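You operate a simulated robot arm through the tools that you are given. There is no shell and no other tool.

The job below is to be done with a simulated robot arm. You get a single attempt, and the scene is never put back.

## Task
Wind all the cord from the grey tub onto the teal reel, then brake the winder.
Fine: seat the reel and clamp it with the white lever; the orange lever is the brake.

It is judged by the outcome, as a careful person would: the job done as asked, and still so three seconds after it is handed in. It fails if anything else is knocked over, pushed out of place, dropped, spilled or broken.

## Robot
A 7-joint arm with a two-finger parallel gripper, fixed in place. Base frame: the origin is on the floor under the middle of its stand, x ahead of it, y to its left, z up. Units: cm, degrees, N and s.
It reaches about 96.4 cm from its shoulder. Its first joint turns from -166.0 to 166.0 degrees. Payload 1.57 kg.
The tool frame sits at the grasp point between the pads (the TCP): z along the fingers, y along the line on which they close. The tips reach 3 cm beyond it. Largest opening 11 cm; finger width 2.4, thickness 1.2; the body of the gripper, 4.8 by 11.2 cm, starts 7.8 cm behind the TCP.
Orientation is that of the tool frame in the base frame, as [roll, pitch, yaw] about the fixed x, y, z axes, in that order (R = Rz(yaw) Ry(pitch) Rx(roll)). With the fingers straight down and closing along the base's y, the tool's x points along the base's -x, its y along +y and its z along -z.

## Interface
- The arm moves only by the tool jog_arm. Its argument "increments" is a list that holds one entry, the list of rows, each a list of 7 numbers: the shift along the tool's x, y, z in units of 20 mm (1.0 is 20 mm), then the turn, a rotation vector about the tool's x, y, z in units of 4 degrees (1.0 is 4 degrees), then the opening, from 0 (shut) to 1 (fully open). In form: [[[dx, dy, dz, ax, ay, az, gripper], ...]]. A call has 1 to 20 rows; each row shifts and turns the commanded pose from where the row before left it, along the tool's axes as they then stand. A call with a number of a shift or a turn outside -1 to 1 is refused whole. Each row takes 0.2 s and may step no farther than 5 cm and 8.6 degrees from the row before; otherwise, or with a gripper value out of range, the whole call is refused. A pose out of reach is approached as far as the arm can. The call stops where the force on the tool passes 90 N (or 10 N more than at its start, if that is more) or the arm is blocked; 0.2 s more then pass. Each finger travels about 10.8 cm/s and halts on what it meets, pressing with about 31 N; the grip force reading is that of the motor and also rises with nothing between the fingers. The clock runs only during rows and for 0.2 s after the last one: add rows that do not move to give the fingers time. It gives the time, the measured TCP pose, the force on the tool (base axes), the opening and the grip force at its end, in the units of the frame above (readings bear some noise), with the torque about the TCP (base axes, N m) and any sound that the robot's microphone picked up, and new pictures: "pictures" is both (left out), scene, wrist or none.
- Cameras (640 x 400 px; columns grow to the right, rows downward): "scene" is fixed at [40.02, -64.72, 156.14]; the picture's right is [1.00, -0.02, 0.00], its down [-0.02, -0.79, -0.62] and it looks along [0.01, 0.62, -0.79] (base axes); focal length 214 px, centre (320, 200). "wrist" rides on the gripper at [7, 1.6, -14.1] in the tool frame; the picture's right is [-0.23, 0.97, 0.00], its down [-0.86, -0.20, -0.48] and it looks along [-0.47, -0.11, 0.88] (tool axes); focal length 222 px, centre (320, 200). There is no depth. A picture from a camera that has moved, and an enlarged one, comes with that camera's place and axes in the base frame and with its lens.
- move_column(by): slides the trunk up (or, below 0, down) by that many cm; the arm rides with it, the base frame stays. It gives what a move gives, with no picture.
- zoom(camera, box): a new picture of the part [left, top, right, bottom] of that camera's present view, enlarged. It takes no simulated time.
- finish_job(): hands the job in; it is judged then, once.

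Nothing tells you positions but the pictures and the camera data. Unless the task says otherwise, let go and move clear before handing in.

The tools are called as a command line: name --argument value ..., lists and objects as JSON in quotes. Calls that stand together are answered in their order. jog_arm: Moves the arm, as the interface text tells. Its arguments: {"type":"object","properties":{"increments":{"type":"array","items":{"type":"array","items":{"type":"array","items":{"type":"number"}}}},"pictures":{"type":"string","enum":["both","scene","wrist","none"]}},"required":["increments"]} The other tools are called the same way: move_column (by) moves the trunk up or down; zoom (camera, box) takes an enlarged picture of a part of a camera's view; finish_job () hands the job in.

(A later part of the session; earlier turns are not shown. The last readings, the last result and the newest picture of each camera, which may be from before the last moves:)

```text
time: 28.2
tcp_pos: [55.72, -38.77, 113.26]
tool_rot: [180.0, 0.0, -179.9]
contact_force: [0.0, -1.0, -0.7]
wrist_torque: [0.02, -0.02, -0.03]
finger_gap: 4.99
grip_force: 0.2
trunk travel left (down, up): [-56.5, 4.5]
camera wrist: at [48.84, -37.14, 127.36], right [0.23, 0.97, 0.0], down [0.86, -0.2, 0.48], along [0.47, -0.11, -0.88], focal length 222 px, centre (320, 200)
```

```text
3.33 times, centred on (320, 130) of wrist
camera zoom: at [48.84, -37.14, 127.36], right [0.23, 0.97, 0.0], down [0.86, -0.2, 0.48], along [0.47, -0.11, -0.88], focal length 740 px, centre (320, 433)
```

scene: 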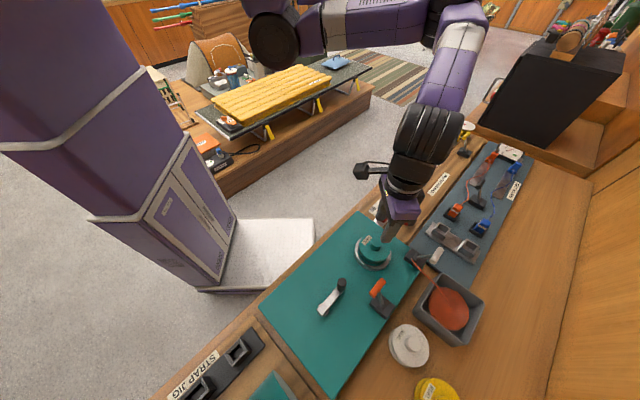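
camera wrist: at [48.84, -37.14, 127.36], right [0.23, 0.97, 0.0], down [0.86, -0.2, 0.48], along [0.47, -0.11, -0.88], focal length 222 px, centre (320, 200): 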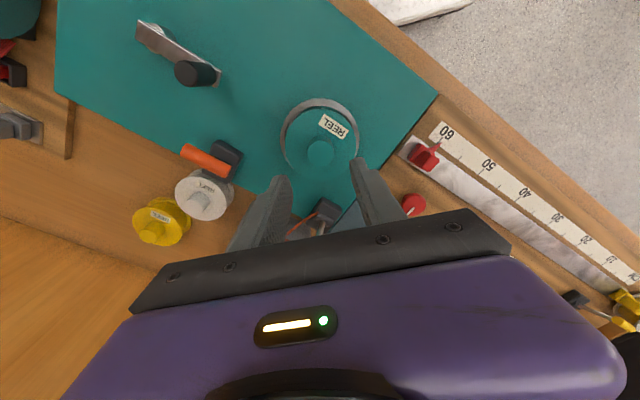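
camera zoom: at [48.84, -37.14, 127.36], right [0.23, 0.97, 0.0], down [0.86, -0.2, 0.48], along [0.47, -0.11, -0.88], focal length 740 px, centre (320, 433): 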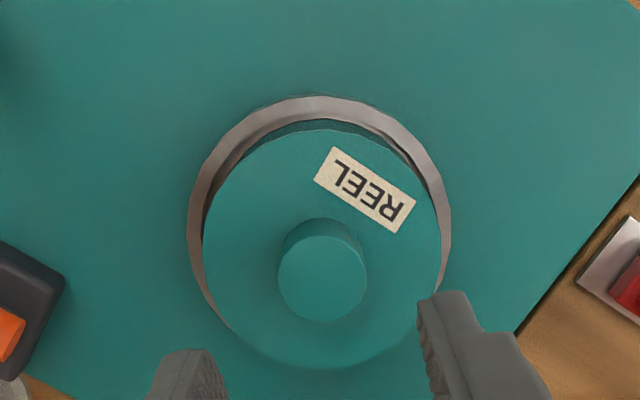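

The reel sits level in the cup with an even gap. Next is the white clamp lever: its handle is near (70.0, -43.0, 104.6), leaning outward (away from the board), with its T-handle parallel to the board's long axis. I'll close the fingers, go outside of it, and turn 45° so the finger flat faces the lever.

jog_arm --increments '[[[0, 0, -0.3, 0, 0, 0, 0], [-0.95, -0.38, 0, 0, 0, 0, 0], [-0.95, -0.38, 0, 0, 0, 0, 0], [-0.95, -0.38, 0, 0, 0, 0, 0], [-0.95, -0.38, 0, 0, 0, 0, 0], [-0.95, -0.38, 0, 0, 0, 0, 0], [-0.95, -0.38, 0, 0, 0, 0, 0], [-0.95, -0.38, 0, 0, 0, 0, 0], [-0.95, -0.38, 0, 0, 0, 0, 0], [-0.95, -0.38, 0, 0, 0, 0, 0], [0, 0, 0, 0, 0, 0, 0]]]' --pictures "both"

```text
time: 30.6
tcp_pos: [72.67, -45.58, 113.72]
tool_rot: [179.8, 0.1, -180.0]
contact_force: [-0.4, 0.5, 0.4]
wrist_torque: [0.01, 0.02, 0.01]
finger_gap: 0.0
grip_force: 20.9
trunk travel left (down, up): [-56.5, 4.5]
camera wrist: at [65.83, -43.91, 127.85], right [0.23, 0.97, 0.0], down [0.86, -0.2, 0.48], along [0.47, -0.11, -0.88], focal length 222 px, centre (320, 200)
```

scene: 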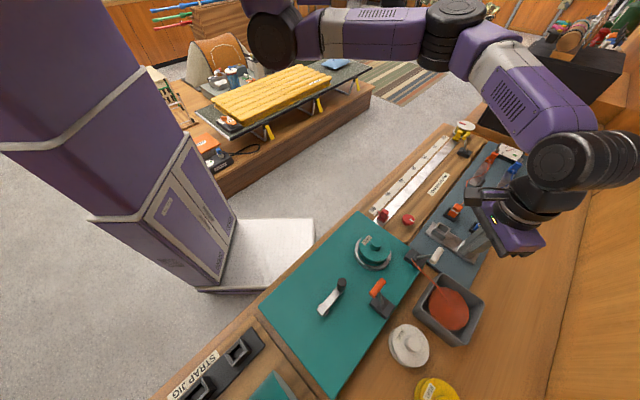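
wrist: 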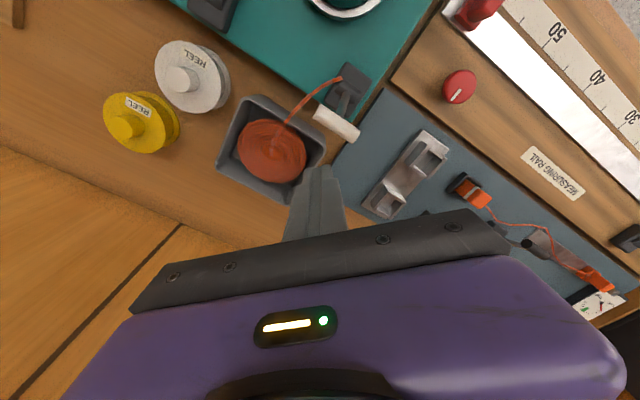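

zoom --camera "wrist" --box '[240, 40, 400, 170]'

zoom --camera "scene" --box '[390, 230, 490, 330]'

```text
3.08 times, centred on (320, 105) of wrist
camera zoom: at [65.83, -43.91, 127.85], right [0.23, 0.97, 0.0], down [0.86, -0.2, 0.48], along [0.47, -0.11, -0.88], focal length 684 px, centre (320, 492)
```

zoom: 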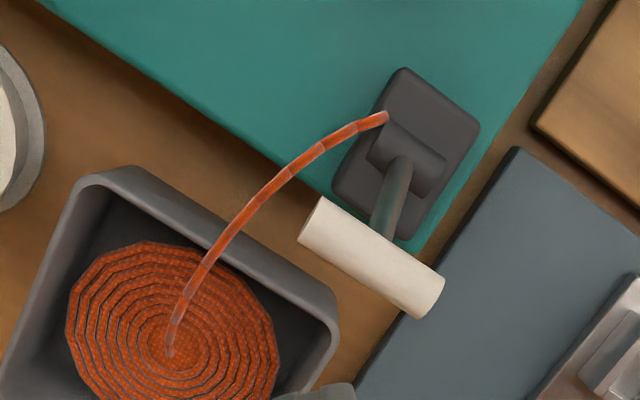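

```text
4.00 times, centred on (440, 280) of scene
camera zoom: at [40.02, -64.72, 156.14], right [1.0, -0.02, 0.0], down [-0.02, -0.79, -0.62], along [0.01, 0.62, -0.79], focal length 858 px, centre (-160, -120)
```

zoom: 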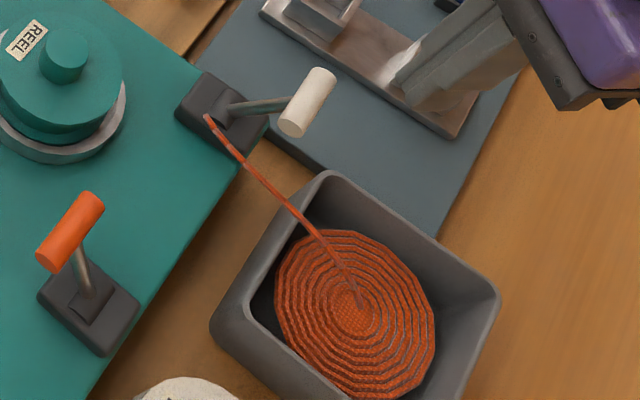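

The white T-handle is at about (70.1, -42.9, 104.4), hinged at about (67.9, -41.0, 98.5). I rotate the tool 45° in place, above and outside the lever.

jog_arm --increments '[[[0, 0, 0, 0, 0, 1, 0], [0, 0, 0, 0, 0, 1, 0], [0, 0, 0, 0, 0, 1, 0], [0, 0, 0, 0, 0, 1, 0], [0, 0, 0, 0, 0, 1, 0], [0, 0, 0, 0, 0, 1, 0], [0, 0, 0, 0, 0, 1, 0], [0, 0, 0, 0, 0, 1, 0], [0, 0, 0, 0, 0, 1, 0], [0, 0, 0, 0, 0, 1, 0], [0, 0, 0, 0, 0, 1, 0], [0, 0, 0, 0, 0, 0.25, 0], [0, 0, 0, 0, 0, 0, 0]]]' --pictures "both"

```text
time: 33.4
tcp_pos: [73.01, -45.53, 113.75]
tool_rot: [180.0, 0.0, 135.0]
contact_force: [-1.1, 0.2, 0.2]
wrist_torque: [0.01, -0.03, -0.05]
finger_gap: 0.0
grip_force: 21.7
trunk travel left (down, up): [-56.5, 4.5]
camera wrist: at [69.16, -39.39, 127.93], right [0.85, 0.53, 0.0], down [0.46, -0.75, 0.48], along [0.25, -0.41, -0.88], focal length 222 px, centre (320, 200)
```

scene: 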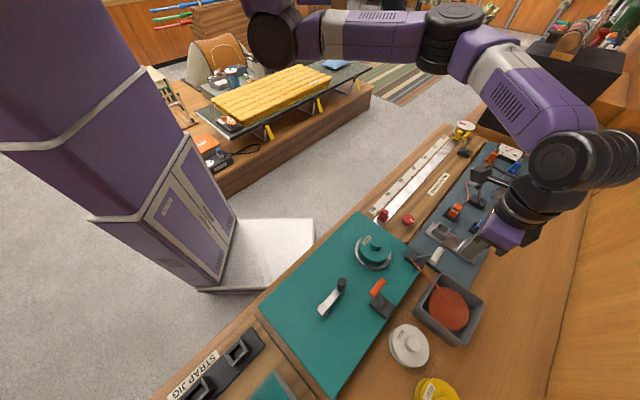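
wrist: 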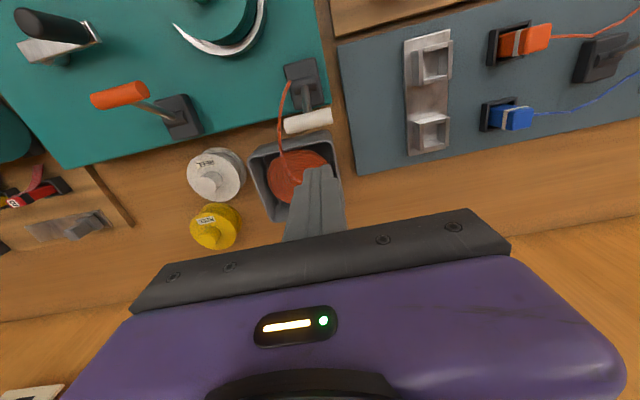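

The tool now faces the lever squarely from outside. I lower with the trunk so the tips reach the handle's height.

move_column --by -7.8

jog_arm --increments '[[[0.4, 0, 0, 0, 0, 0, 0], [0, 0, 0, 0, 0, 0, 0]]]' --pictures "both"

zoom --camera "scene" --box '[390, 220, 490, 320]'

zoom --camera "wrist" --box '[240, 60, 400, 220]'

```text
time: 34.5
tcp_pos: [72.84, -45.48, 106.07]
tool_rot: [-180.0, 0.0, 135.1]
contact_force: [-0.1, 0.4, 0.4]
wrist_torque: [-0.01, 0.01, -0.01]
finger_gap: 0.0
grip_force: 21.0
trunk travel left (down, up): [-48.7, 12.3]
```

```text
time: 35.1
tcp_pos: [72.29, -45.01, 105.98]
tool_rot: [-179.9, 0.1, 135.1]
contact_force: [-0.6, 0.6, 0.0]
wrist_torque: [-0.01, 0.0, -0.01]
finger_gap: 0.0
grip_force: 21.2
trunk travel left (down, up): [-48.7, 12.3]
camera wrist: at [68.54, -38.83, 120.13], right [0.85, 0.53, 0.0], down [0.46, -0.74, 0.48], along [0.25, -0.41, -0.88], focal length 222 px, centre (320, 200)
```

scene: 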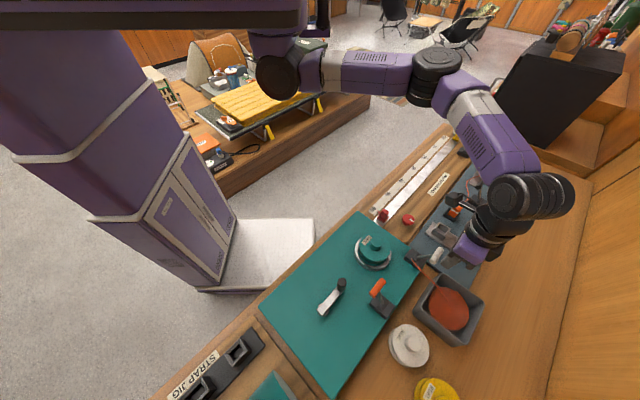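
wrist: 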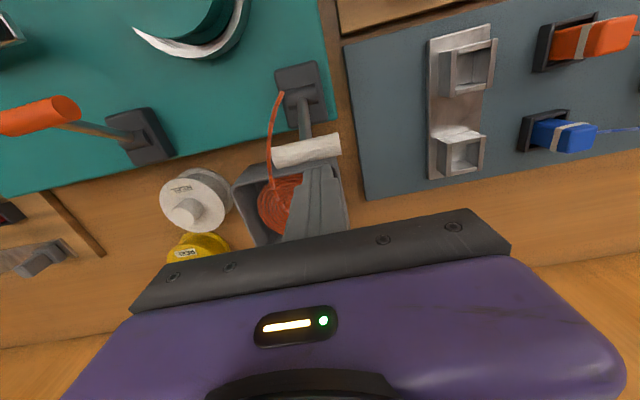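

```text
4.00 times, centred on (440, 270) of scene
camera zoom: at [40.02, -64.72, 156.14], right [1.0, -0.02, 0.0], down [-0.02, -0.79, -0.62], along [0.01, 0.62, -0.79], focal length 858 px, centre (-160, -80)
```

zoom: 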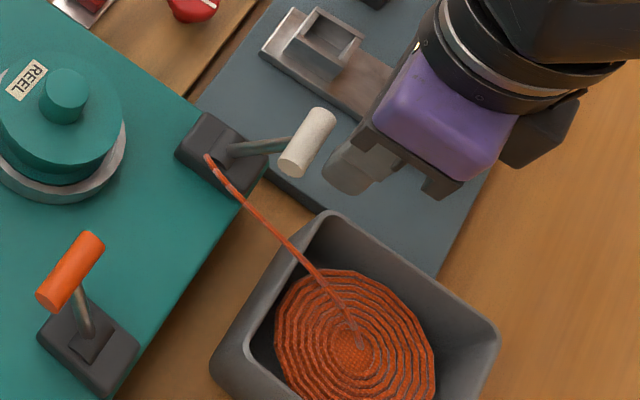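

```text
2.50 times, centred on (320, 140) of wrist
camera zoom: at [68.54, -38.83, 120.13], right [0.85, 0.53, 0.0], down [0.46, -0.74, 0.48], along [0.25, -0.41, -0.88], focal length 555 px, centre (320, 350)
```

zoom: 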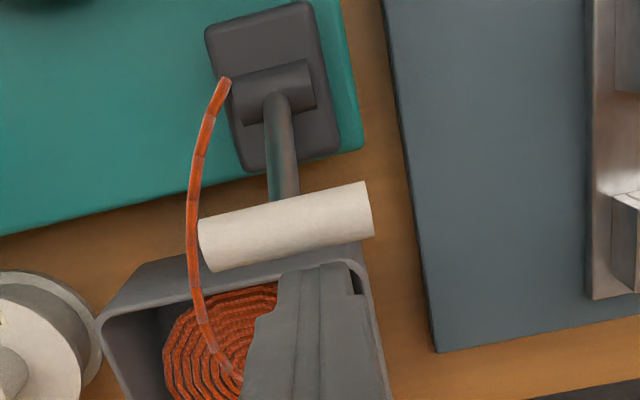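

The finger is lined up behind the handle. I push it inward (toward the board) gently, in small steps.

jog_arm --increments '[[[0.3, 0, 0, 0, 0, 0, 0], [0.3, 0, 0, 0, 0, 0, 0], [0.3, 0, 0, 0, 0, 0, 0], [0.3, 0, 0, 0, 0, 0, 0], [0, 0, 0, 0, 0, 0, 0]]]' --pictures "both"

zoom --camera "wrist" --box '[240, 60, 400, 220]'

```text
time: 36.4
tcp_pos: [70.69, -43.2, 105.91]
tool_rot: [179.9, 0.1, 135.1]
contact_force: [0.3, 0.3, 0.1]
wrist_torque: [0.0, 0.03, -0.01]
finger_gap: 0.01
grip_force: 21.6
trunk travel left (down, up): [-48.7, 12.3]
camera wrist: at [66.87, -37.07, 120.02], right [0.85, 0.53, 0.0], down [0.46, -0.75, 0.48], along [0.25, -0.41, -0.88], focal length 222 px, centre (320, 200)
```

scene: 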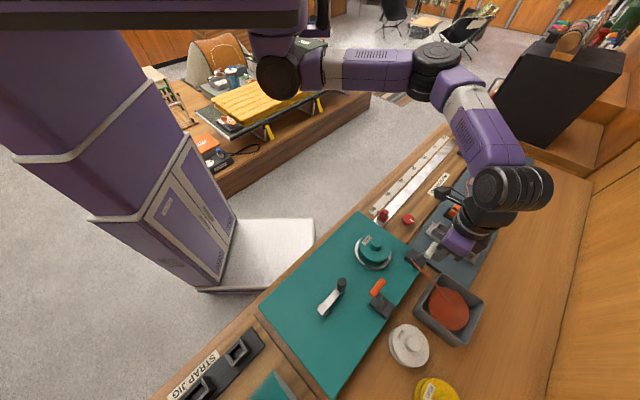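
wrist: 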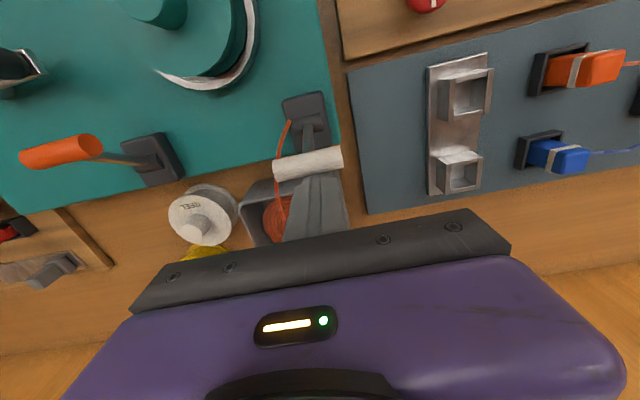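

```text
2.50 times, centred on (320, 140) of wrist
camera zoom: at [66.87, -37.07, 120.02], right [0.85, 0.53, 0.0], down [0.46, -0.75, 0.48], along [0.25, -0.41, -0.88], focal length 555 px, centre (320, 350)
```

zoom: 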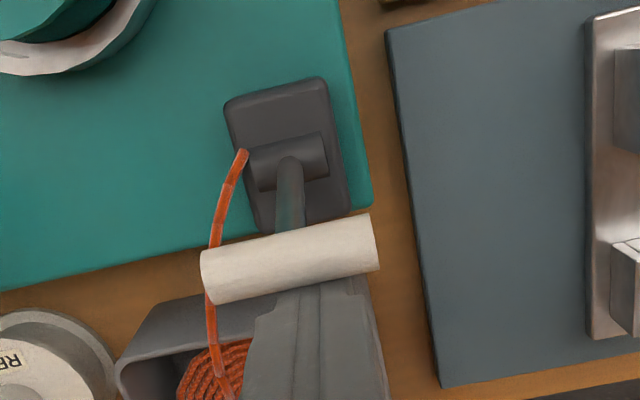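

The lever is moving freely inward with the finger. Continuing the push.

jog_arm --increments '[[[0.3, 0, 0, 0, 0, 0, 0], [0.3, 0, 0, 0, 0, 0, 0], [0.3, 0, 0, 0, 0, 0, 0], [0.3, 0, 0, 0, 0, 0, 0], [0, 0, 0, 0, 0, 0, 0]]]' --pictures "both"

zoom --camera "wrist" --box '[240, 60, 400, 220]'

```text
time: 37.5
tcp_pos: [68.98, -41.56, 105.95]
tool_rot: [-180.0, 0.0, 135.1]
contact_force: [0.8, 0.8, 0.5]
wrist_torque: [0.05, -0.04, 0.02]
finger_gap: 0.0
grip_force: 20.9
trunk travel left (down, up): [-48.7, 12.3]
camera wrist: at [65.25, -35.45, 120.1], right [0.85, 0.53, 0.0], down [0.46, -0.74, 0.48], along [0.25, -0.41, -0.88], focal length 222 px, centre (320, 200)
```

scene: 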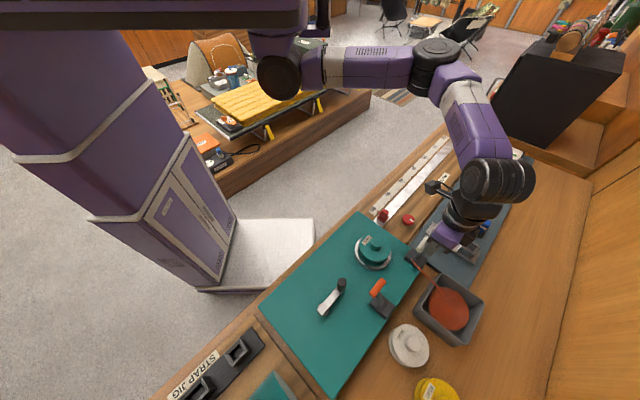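
wrist: 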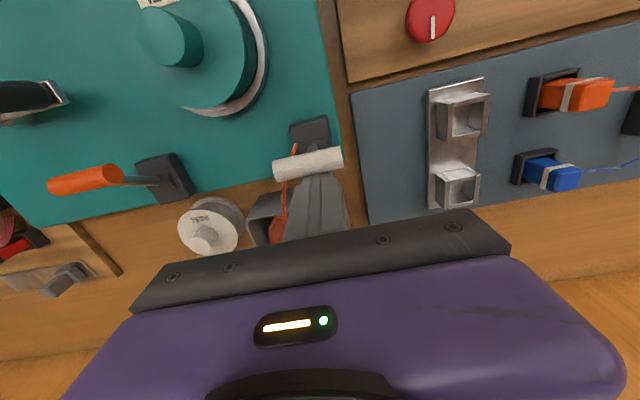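

```text
2.50 times, centred on (320, 140) of wrist
camera zoom: at [65.25, -35.45, 120.1], right [0.85, 0.53, 0.0], down [0.46, -0.74, 0.48], along [0.25, -0.41, -0.88], focal length 555 px, centre (320, 350)
```

zoom: 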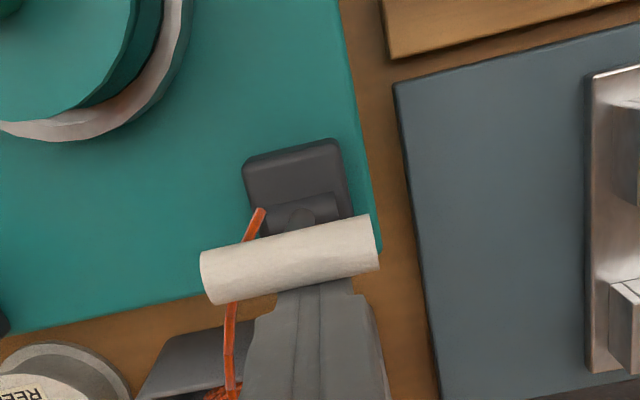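

jog_arm --increments '[[[0.3, 0, 0, 0, 0, 0, 0], [0.3, 0, 0, 0, 0, 0, 0], [0.3, 0, 0, 0, 0, 0, 0], [0.2, 0, 0, 0, 0, 0, 0], [0, 0, 0, 0, 0, 0, 0]]]' --pictures "both"

zoom --camera "wrist" --box '[240, 60, 400, 220]'

zoom --camera "scene" --box '[390, 220, 490, 320]'

```text
time: 38.8
tcp_pos: [67.51, -40.22, 106.09]
tool_rot: [-179.8, 0.2, 135.1]
contact_force: [8.4, -12.4, 1.6]
wrist_torque: [-0.37, -0.23, 0.07]
finger_gap: 0.0
grip_force: 21.1
trunk travel left (down, up): [-48.7, 12.3]
camera wrist: at [63.74, -34.05, 120.15], right [0.85, 0.53, 0.0], down [0.46, -0.74, 0.48], along [0.25, -0.41, -0.88], focal length 222 px, centre (320, 200)
```

scene: 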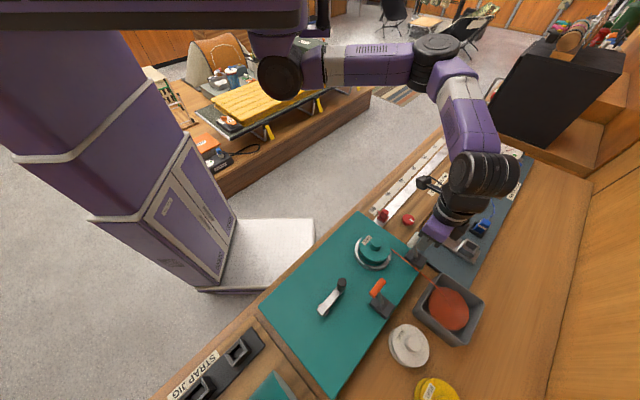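
wrist: 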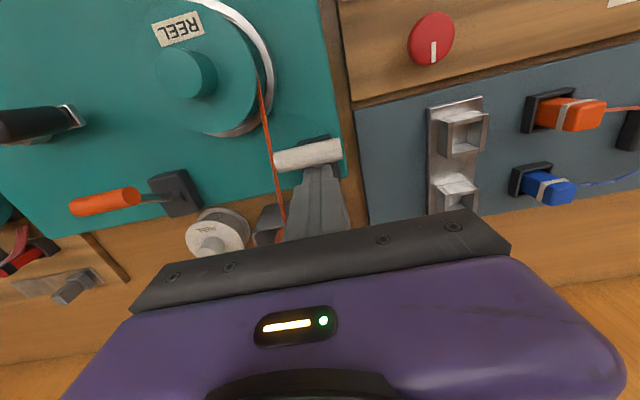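

```text
2.50 times, centred on (320, 140) of wrist
camera zoom: at [63.74, -34.05, 120.15], right [0.85, 0.53, 0.0], down [0.46, -0.74, 0.48], along [0.25, -0.41, -0.88], focal length 555 px, centre (320, 350)
```

zoom: 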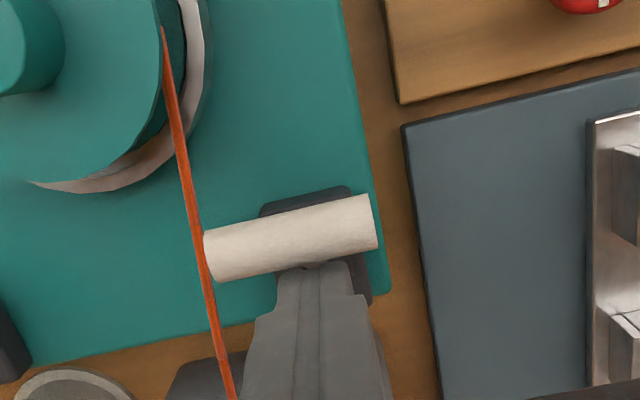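

```text
4.00 times, centred on (440, 270) of scene
camera zoom: at [40.02, -64.72, 156.14], right [1.0, -0.02, 0.0], down [-0.02, -0.79, -0.62], along [0.01, 0.62, -0.79], focal length 858 px, centre (-160, -80)
```

zoom: 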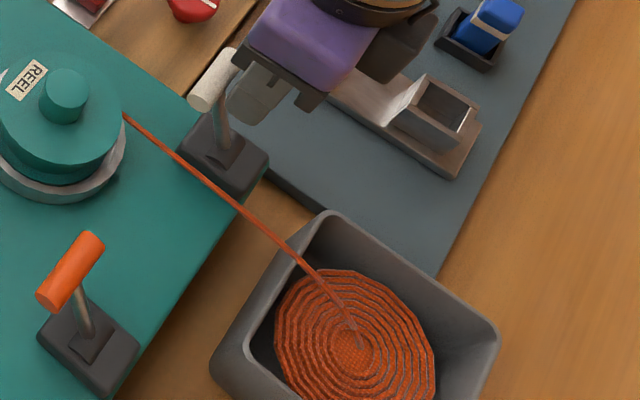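

The white lever reached its inward stop and the cord is now attached to the reel, so the clamp is on. I back the finger off outward and check that the lever stays.

jog_arm --increments '[[[-0.5, 0, 0, 0, 0, 0, 0], [-0.8, 0, 0, 0, 0, 0, 0], [-0.5, 0, -0.5, 0, 0, 0, 0], [0, 0, -1, 0, 0, 0, 0], [0, 0, -1, 0, 0, 0, 0], [0, 0, -1, 0, 0, 0, 0], [0, 0, -1, 0, 0, 0, 0], [0, 0, 0, 0, 0, 0, 0]]]' --pictures "both"

zoom --camera "scene" --box '[300, 210, 500, 335]'

```text
time: 40.5
tcp_pos: [70.12, -42.63, 115.12]
tool_rot: [180.0, -0.1, 135.1]
contact_force: [0.1, 1.2, 0.4]
wrist_torque: [0.01, -0.01, -0.01]
finger_gap: 0.0
grip_force: 21.7
trunk travel left (down, up): [-48.7, 12.3]
camera wrist: at [66.3, -36.43, 129.16], right [0.85, 0.53, 0.0], down [0.46, -0.74, 0.48], along [0.25, -0.41, -0.88], focal length 222 px, centre (320, 200)
```

scene: 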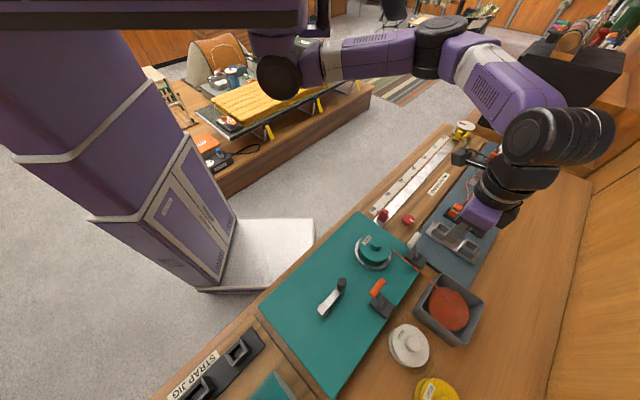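
wrist: 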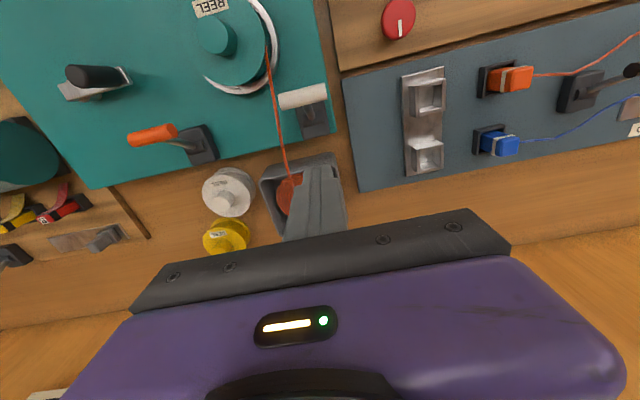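

```text
3.20 times, centred on (400, 272) of scene
camera zoom: at [40.02, -64.72, 156.14], right [1.0, -0.02, 0.0], down [-0.02, -0.79, -0.62], along [0.01, 0.62, -0.79], focal length 686 px, centre (64, -32)
```

zoom: 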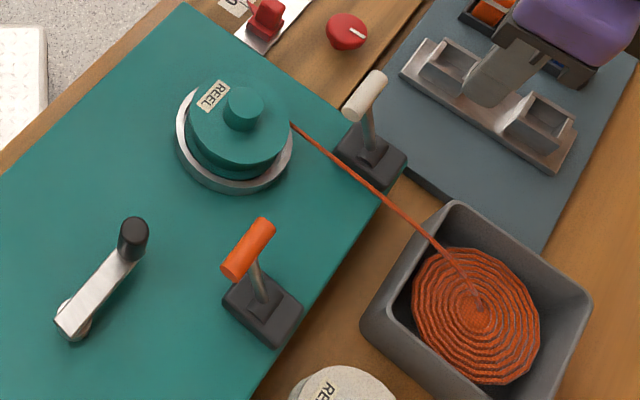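

The white lever stays inward and the cord now runs from the reel to the tub. Next I go above the crank knob, near (45.4, -48.5), with the fingers opening, to measure it precisely.

jog_arm --increments '[[[0.5554, -0.9005, 0, 0, 0, 0, 0.1], [0.5554, -0.9005, 0, 0, 0, 0, 0.2], [0.5554, -0.9005, 0, 0, 0, 0, 0.3], [0.5554, -0.9005, 0, 0, 0, 0, 0.4], [0.5554, -0.9005, 0, 0, 0, 0, 0.5], [0.5554, -0.9005, 0, 0, 0, 0, 0.5], [0.5554, -0.9005, 0, 0, 0, 0, 0.5], [0.5554, -0.9005, 0, 0, 0, 0, 0.5], [0.5554, -0.9005, 0, 0, 0, 0, 0.5], [0.5554, -0.9005, 0, 0, 0, 0, 0.5], [0.5554, -0.9005, 0, 0, 0, 0, 0.5], [0.5554, -0.9005, 0, 0, 0, 0, 0.5], [0, 0, 0, 0, 0, 0, 0.5]]]' --pictures "both"

```text
time: 43.4
tcp_pos: [45.43, -48.39, 115.08]
tool_rot: [180.0, 0.0, 135.1]
contact_force: [-0.4, 0.0, -0.6]
wrist_torque: [-0.01, -0.01, 0.01]
finger_gap: 5.51
grip_force: 0.0
trunk travel left (down, up): [-48.7, 12.3]
camera wrist: at [41.64, -42.29, 129.15], right [0.85, 0.53, 0.0], down [0.46, -0.75, 0.48], along [0.25, -0.41, -0.88], focal length 222 px, centre (320, 200)
```

scene: 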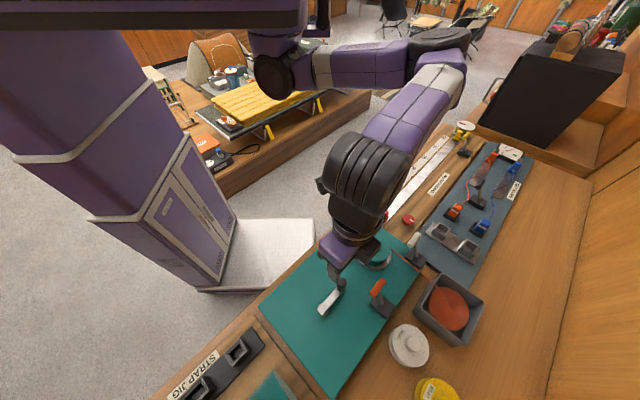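
wrist: 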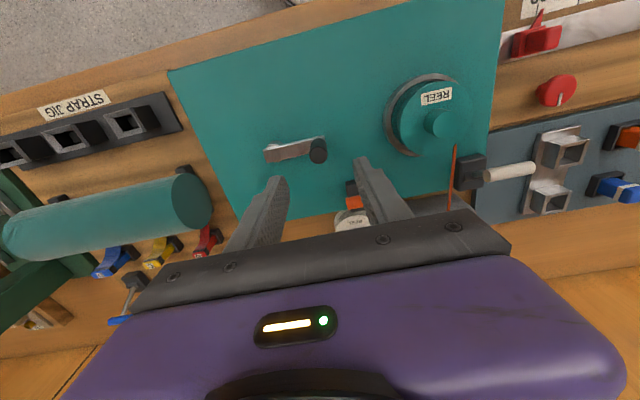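

zoom --camera "wrist" --box '[250, 110, 370, 190]'

zoom --camera "scene" --box '[300, 260, 400, 340]'

```text
5.00 times, centred on (310, 150) of wrist
camera zoom: at [41.64, -42.29, 129.15], right [0.85, 0.53, 0.0], down [0.46, -0.75, 0.48], along [0.25, -0.41, -0.88], focal length 1111 px, centre (370, 450)
```

zoom: 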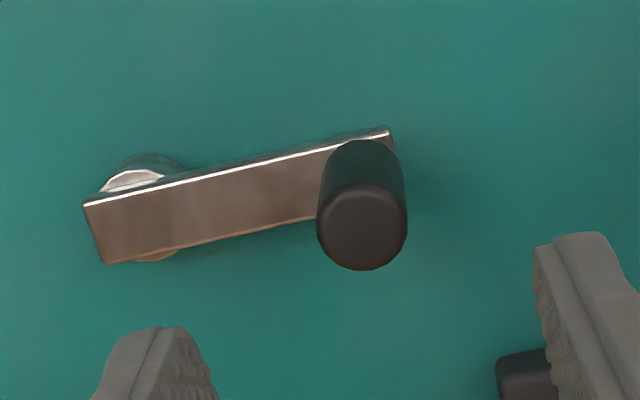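

```text
5.00 times, centred on (350, 300) of scene
camera zoom: at [40.02, -64.72, 156.14], right [1.0, -0.02, 0.0], down [-0.02, -0.79, -0.62], along [0.01, 0.62, -0.79], focal length 1072 px, centre (170, -300)
```

zoom: 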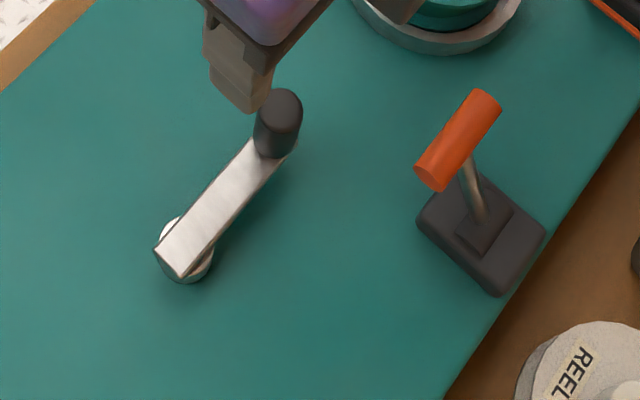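

The crank knob (about 2 cm wide) has its top at (45.45, -48.74, 104.9) and the pivot is near (41.0, -53.5), so the crank radius is about 6.5 cm. I descend around the knob with open fingers.

jog_arm --increments '[[[-0.13, -0.117, 0.5, 0, 0, 0, 0.45], [0, 0, 0.95, 0, 0, 0, 0.45], [0, 0, 0.95, 0, 0, 0, 0.45], [0, 0, 0.95, 0, 0, 0, 0.45], [0, 0, 0.95, 0, 0, 0, 0.45], [0, 0, 0.95, 0, 0, 0, 0.45], [0, 0, 0.95, 0, 0, 0, 0.45], [0, 0, 0, 0, 0, 0, 0.45]]]' --pictures "both"

zoom --camera "wrist" --box '[250, 110, 390, 210]'

```text
time: 45.1
tcp_pos: [45.21, -48.81, 102.71]
tool_rot: [179.9, 0.0, 135.1]
contact_force: [0.5, -0.5, -0.6]
wrist_torque: [-0.01, 0.01, -0.01]
finger_gap: 4.94
grip_force: 0.0
trunk travel left (down, up): [-48.7, 12.3]
camera wrist: at [41.43, -42.68, 116.72], right [0.85, 0.53, 0.0], down [0.46, -0.75, 0.48], along [0.25, -0.41, -0.88], focal length 222 px, centre (320, 200)
```

scene: 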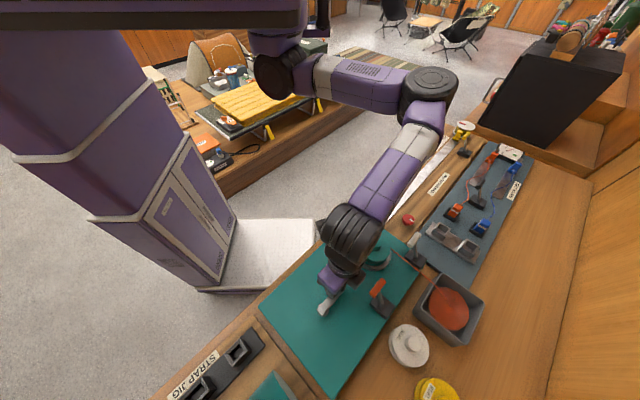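
wrist: 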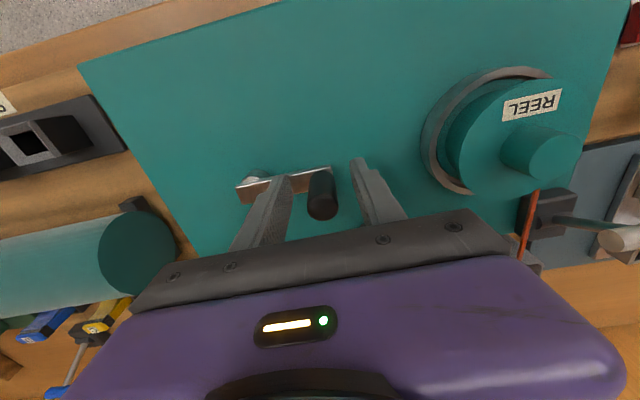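

```text
4.00 times, centred on (320, 160) of wrist
camera zoom: at [41.43, -42.68, 116.72], right [0.85, 0.53, 0.0], down [0.46, -0.75, 0.48], along [0.25, -0.41, -0.88], focal length 888 px, centre (320, 360)
```

zoom: 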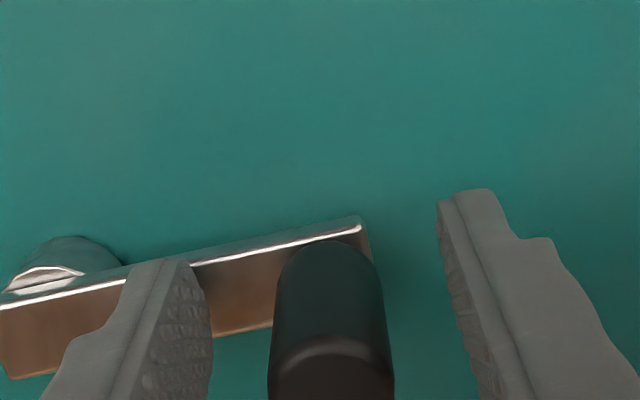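

The knob sits between the fingers. Closing to grip it and reading the forces.

jog_arm --increments '[[[0, 0, 0, 0, 0, 0, 0.25], [0, 0, 0, 0, 0, 0, 0.1], [0, 0, 0, 0, 0, 0, 0.1], [0, 0, 0, 0, 0, 0, 0.1]]]' --pictures "wrist"

```text
time: 46.1
tcp_pos: [45.2, -48.79, 102.57]
tool_rot: [180.0, 0.0, 135.2]
contact_force: [3.1, 3.4, -0.2]
wrist_torque: [0.2, -0.09, 0.04]
finger_gap: 2.17
grip_force: 34.6
trunk travel left (down, up): [-48.7, 12.3]
camera wrist: at [41.47, -42.65, 116.73], right [0.85, 0.53, 0.0], down [0.46, -0.75, 0.48], along [0.25, -0.41, -0.88], focal length 222 px, centre (320, 200)
```

wrist: 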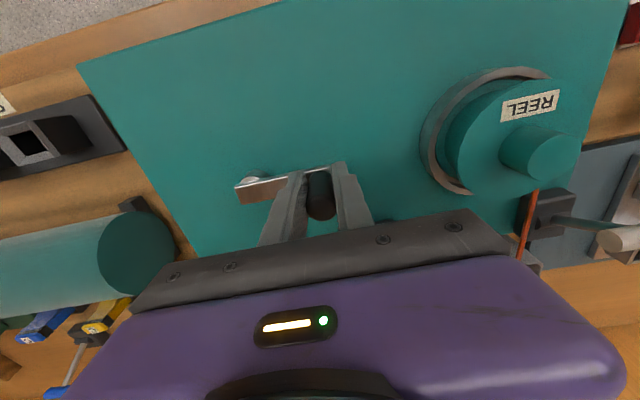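

The knob is gripped with only 4.6 N of side force. I now try a small counter-clockwise move (the direction which draws cord onto the reel) to test whether the brake is on.

jog_arm --increments '[[[0.15, 0, 0, 0, 0, 0, 0.1], [0.1, 0, 0, 0, 0, 0, 0.1], [0, 0, 0, 0, 0, 0, 0.1]]]' --pictures "wrist"

zoom --camera "wrist" --box '[200, 60, 600, 240]'

```text
time: 47.0
tcp_pos: [45.21, -48.8, 102.66]
tool_rot: [-179.9, 0.3, 135.1]
contact_force: [18.8, -23.4, -12.4]
wrist_torque: [-0.21, -0.5, -0.04]
finger_gap: 2.15
grip_force: 34.9
trunk travel left (down, up): [-48.7, 12.3]
camera wrist: at [41.34, -42.5, 116.68], right [0.85, 0.53, 0.0], down [0.46, -0.74, 0.48], along [0.26, -0.41, -0.88], focal length 222 px, centre (320, 200)
```

wrist: 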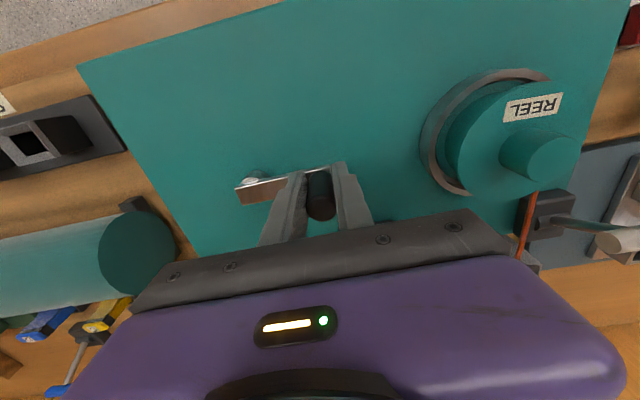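

```text
1.60 times, centred on (400, 150) of wrist
camera zoom: at [41.34, -42.5, 116.68], right [0.85, 0.53, 0.0], down [0.46, -0.74, 0.48], along [0.26, -0.41, -0.88], focal length 355 px, centre (192, 280)
```

zoom: 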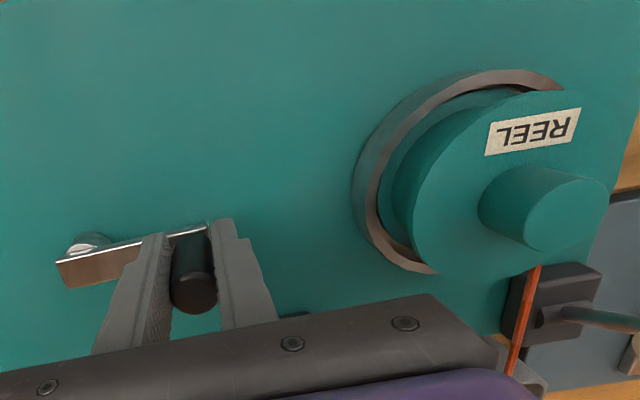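

The crank does not move at 30 N, so the brake (orange lever leaning inward, like the clamped white one) appears to be on. I relax, release the knob, and rise to go release the brake.

jog_arm --increments '[[[-0.25, 0, 0, 0, 0, 0, 0.1], [0, 0, 0, 0, 0, 0, 0.3], [0, 0, 0, 0, 0, 0, 0.45], [0, 0, 0, 0, 0, 0, 0.45], [0, 0, -0.9, 0, 0, 0, 0.45], [0, 0, -0.9, 0, 0, 0, 0.45], [0, 0, -0.9, 0, 0, 0, 0.45], [0, 0, -0.9, 0, 0, 0, 0.45], [0, 0, -0.9, 0, 0, 0, 0.4], [0, 0, -0.9, 0, 0, 0, 0.3], [0, 0, -0.9, 0, 0, 0, 0.2], [0, 0, 0, 0, 0, 0, 0], [0, 0, 0, 0, 0, 0, 0]]]' --pictures "both"

zoom --camera "scene" --box '[300, 250, 400, 330]'

zoom --camera "wrist" --box '[250, 100, 490, 240]'

```text
time: 49.8
tcp_pos: [45.22, -48.78, 115.21]
tool_rot: [180.0, -0.1, 135.2]
contact_force: [0.0, 0.4, 0.3]
wrist_torque: [0.0, 0.01, 0.02]
finger_gap: 0.0
grip_force: 21.2
trunk travel left (down, up): [-48.7, 12.3]
camera wrist: at [41.51, -42.67, 129.38], right [0.85, 0.53, 0.0], down [0.46, -0.75, 0.48], along [0.25, -0.41, -0.88], focal length 222 px, centre (320, 200)
```

scene: 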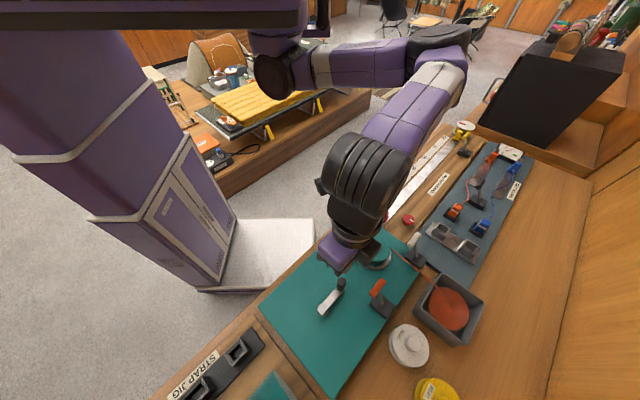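
wrist: 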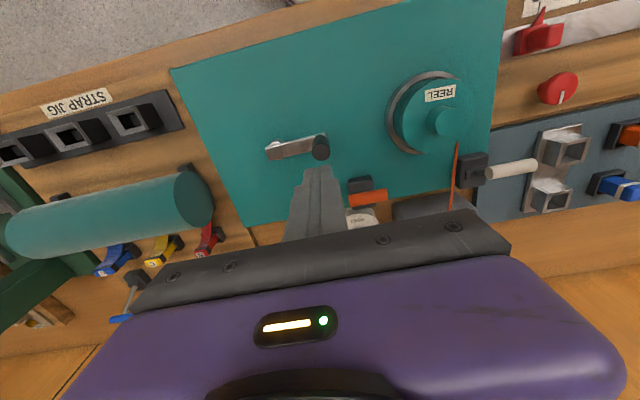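

```text
5.00 times, centred on (350, 290) of scene
camera zoom: at [40.02, -64.72, 156.14], right [1.0, -0.02, 0.0], down [-0.02, -0.79, -0.62], along [0.01, 0.62, -0.79], focal length 1072 px, centre (170, -250)
```

zoom: 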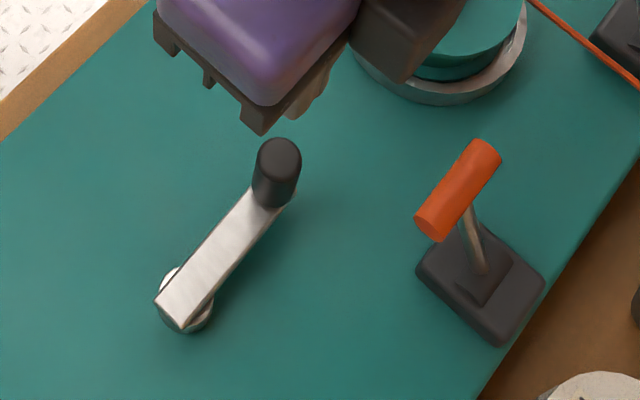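

```text
2.67 times, centred on (370, 170) of wrist
camera zoom: at [41.51, -42.67, 129.38], right [0.85, 0.53, 0.0], down [0.46, -0.75, 0.48], along [0.25, -0.41, -0.88], focal length 592 px, centre (187, 280)
```

zoom: 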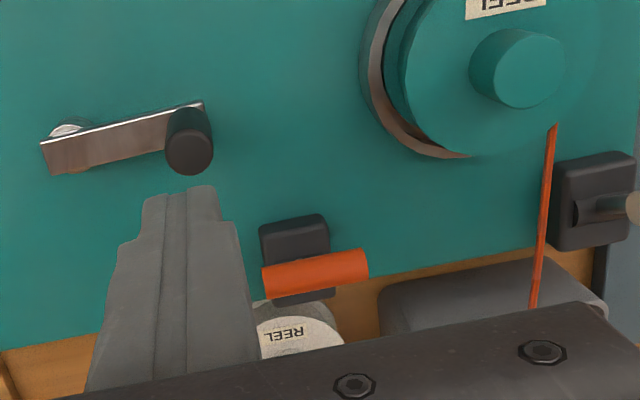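

The orange T-handle is at about (53.3, -50.5, 105.4), hinged near (55.6, -52.4, 98.5). I move the closed fingers to its inner (board) side, at about (51.4, -48.2), and check before descending.

jog_arm --increments '[[[-0.668, 0.796, 0, 0, 0, 0, 0], [-0.668, 0.796, 0, 0, 0, 0, 0], [-0.668, 0.796, 0, 0, 0, 0, 0], [0, 0, 0.9, 0, 0, 0, 0], [0, 0, 0.9, 0, 0, 0, 0], [0, 0, 0.7, 0, 0, 0, 0], [0, 0, 0, 0, 0, 0, 0]]]' --pictures "both"

zoom --camera "scene" --box '[320, 240, 420, 320]'

zoom --camera "wrist" --box '[220, 100, 420, 240]'

```text
time: 51.4
tcp_pos: [51.41, -48.16, 110.11]
tool_rot: [-179.9, 0.0, 135.1]
contact_force: [-0.5, -0.3, -0.6]
wrist_torque: [-0.01, 0.01, 0.03]
finger_gap: 0.0
grip_force: 20.9
trunk travel left (down, up): [-48.7, 12.3]
camera wrist: at [47.63, -42.04, 124.29], right [0.85, 0.53, 0.0], down [0.46, -0.75, 0.48], along [0.25, -0.41, -0.88], focal length 222 px, centre (320, 200)
```

scene: 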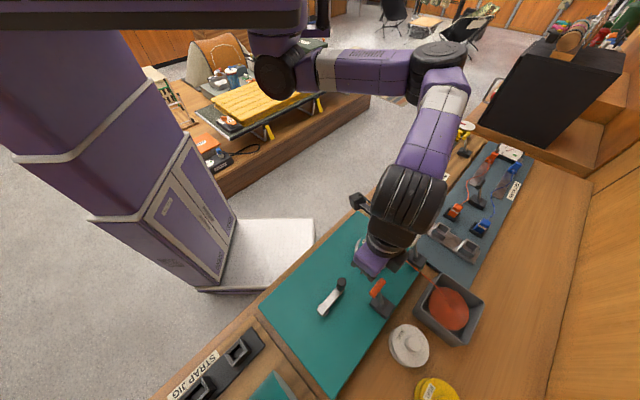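
wrist: 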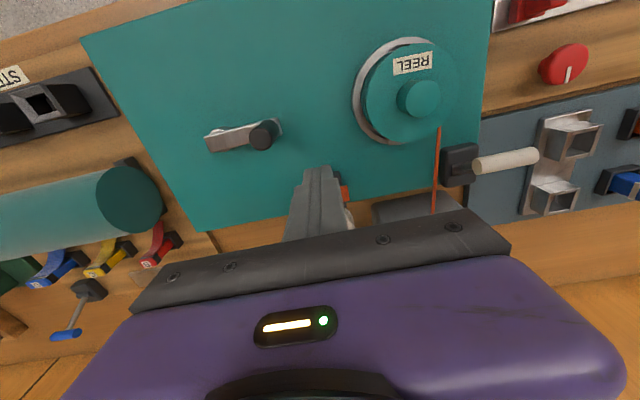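

```text
5.00 times, centred on (370, 280) of scene
camera zoom: at [40.02, -64.72, 156.14], right [1.0, -0.02, 0.0], down [-0.02, -0.79, -0.62], along [0.01, 0.62, -0.79], focal length 1072 px, centre (70, -200)
```

zoom: 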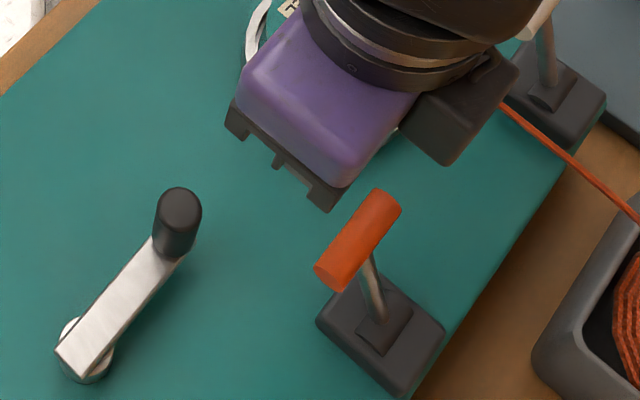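

```text
2.86 times, centred on (320, 170) of wrist
camera zoom: at [47.63, -42.04, 124.29], right [0.85, 0.53, 0.0], down [0.46, -0.75, 0.48], along [0.25, -0.41, -0.88], focal length 635 px, centre (320, 286)
```

zoom: 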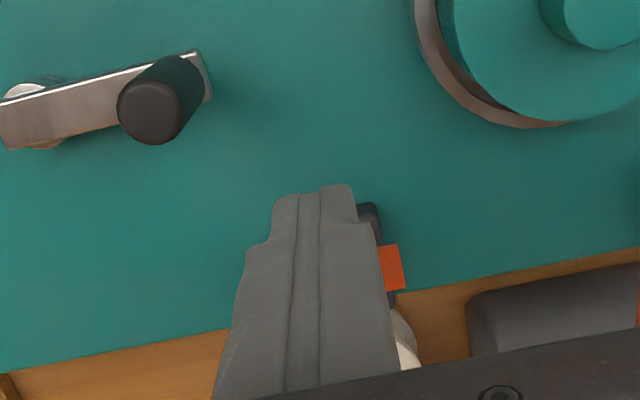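

The finger is just on the board side of the orange handle. I descend to handle height and push outward gently.

jog_arm --increments '[[[0.15, 0, 0.4, 0, 0, 0, 0], [0, 0, 0.6, 0, 0, 0, 0], [0, 0, 0.6, 0, 0, 0, 0], [0, 0, 0.5, 0, 0, 0, 0], [0, 0, 0, 0, 0, 0, 0]]]' --pictures "none"

zoom --camera "scene" --box '[320, 240, 420, 320]'

```text
time: 52.5
tcp_pos: [51.36, -48.18, 105.95]
tool_rot: [180.0, -0.1, 135.1]
contact_force: [0.3, 0.2, 0.0]
wrist_torque: [0.02, 0.0, 0.02]
finger_gap: 0.01
grip_force: 20.7
trunk travel left (down, up): [-48.7, 12.3]
```

```text
5.00 times, centred on (370, 280) of scene
camera zoom: at [40.02, -64.72, 156.14], right [1.0, -0.02, 0.0], down [-0.02, -0.79, -0.62], along [0.01, 0.62, -0.79], focal length 1072 px, centre (70, -200)
```

zoom: 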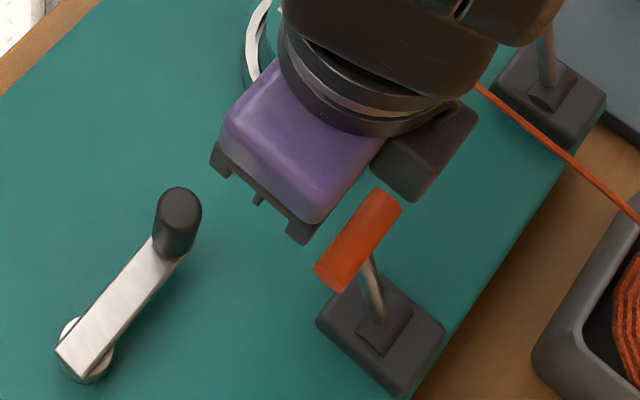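

jog_arm --increments '[[[-0.3, 0, 0, 0, 0, 0, 0], [-0.3, 0, 0, 0, 0, 0, 0], [-0.3, 0, 0, 0, 0, 0, 0], [-0.3, 0, 0, 0, 0, 0, 0], [-0.3, 0, 0, 0, 0, 0, 0], [-0.3, 0, 0, 0, 0, 0, 0], [0, 0, 0, 0, 0, 0, 0]]]' --pictures "both"

zoom --camera "scene" --box '[320, 240, 420, 320]'

```text
time: 54.1
tcp_pos: [53.82, -50.71, 106.08]
tool_rot: [-180.0, 0.0, 135.1]
contact_force: [-0.4, -0.9, -0.2]
wrist_torque: [-0.02, -0.01, 0.0]
finger_gap: 0.01
grip_force: 21.1
trunk travel left (down, up): [-48.7, 12.3]
camera wrist: at [50.09, -44.58, 120.21], right [0.85, 0.53, 0.0], down [0.46, -0.75, 0.48], along [0.25, -0.41, -0.88], focal length 222 px, centre (320, 200)
```

scene: 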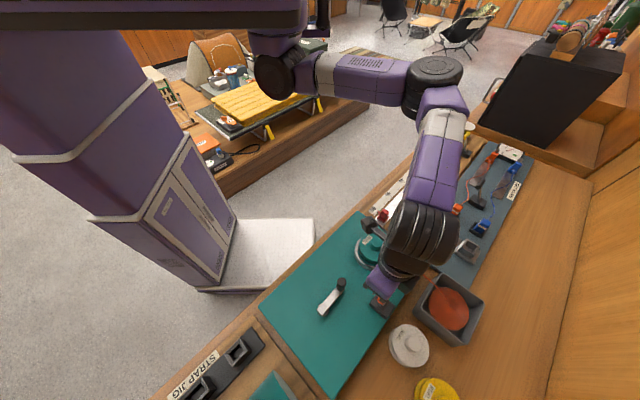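
wrist: 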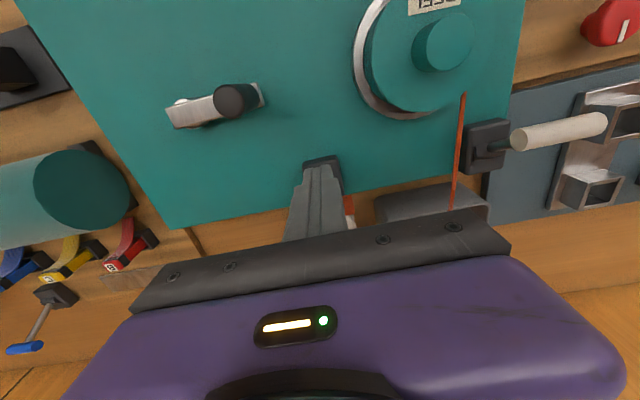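

```text
5.00 times, centred on (370, 280) of scene
camera zoom: at [40.02, -64.72, 156.14], right [1.0, -0.02, 0.0], down [-0.02, -0.79, -0.62], along [0.01, 0.62, -0.79], focal length 1072 px, centre (70, -200)
```

zoom: 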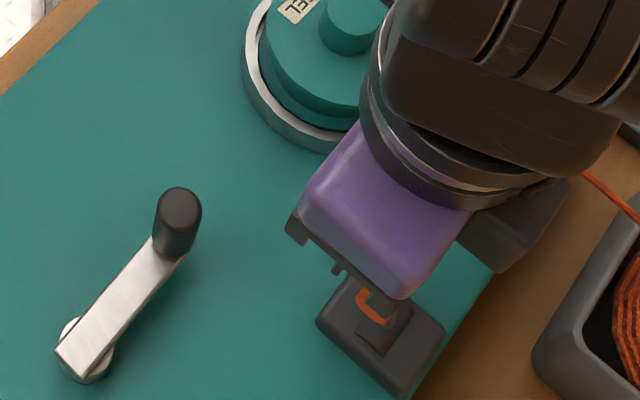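

jog_arm --increments '[[[-0.3, 0, 0, 0, 0, 0, 0], [-0.3, 0, 0, 0, 0, 0, 0], [-0.3, 0, 0, 0, 0, 0, 0], [-0.3, 0, 0, 0, 0, 0, 0], [-0.2, 0, 0, 0, 0, 0, 0], [0, 0, 0, 0, 0, 0, 0]]]' --pictures "both"

zoom --camera "scene" --box '[320, 240, 420, 320]'

```text
time: 55.5
tcp_pos: [55.83, -52.6, 106.0]
tool_rot: [-180.0, 0.0, 135.1]
contact_force: [0.3, -0.8, 0.0]
wrist_torque: [0.0, -0.04, -0.01]
finger_gap: 0.0
grip_force: 21.6
trunk travel left (down, up): [-48.7, 12.3]
camera wrist: at [52.08, -46.48, 120.17], right [0.85, 0.53, 0.0], down [0.46, -0.75, 0.48], along [0.25, -0.41, -0.88], focal length 222 px, centre (320, 200)
```

scene: 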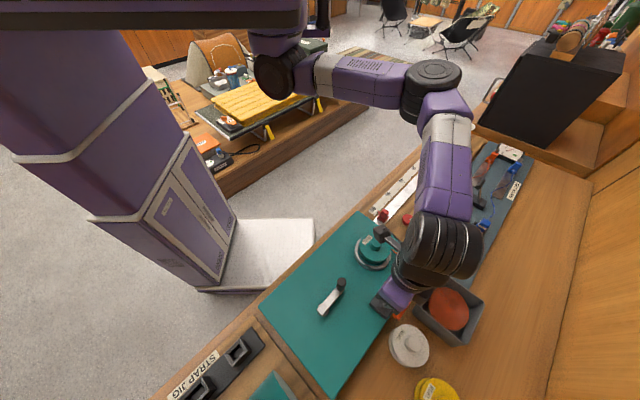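
wrist: 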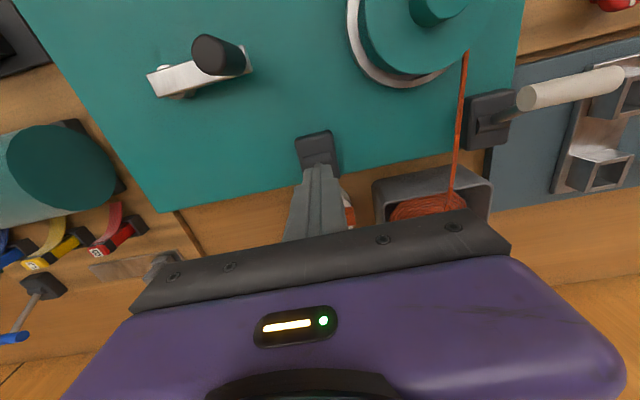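

```text
5.00 times, centred on (370, 280) of scene
camera zoom: at [40.02, -64.72, 156.14], right [1.0, -0.02, 0.0], down [-0.02, -0.79, -0.62], along [0.01, 0.62, -0.79], focal length 1072 px, centre (70, -200)
```

zoom: 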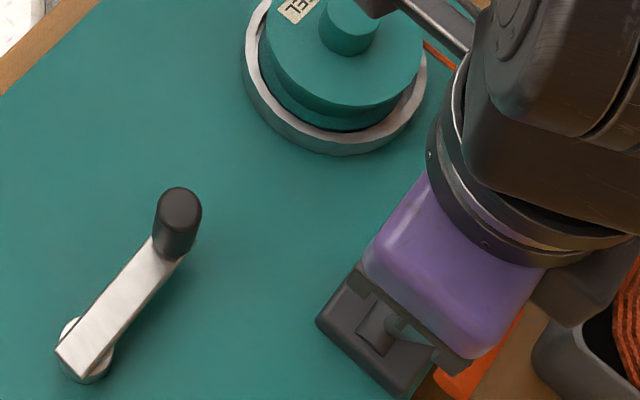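

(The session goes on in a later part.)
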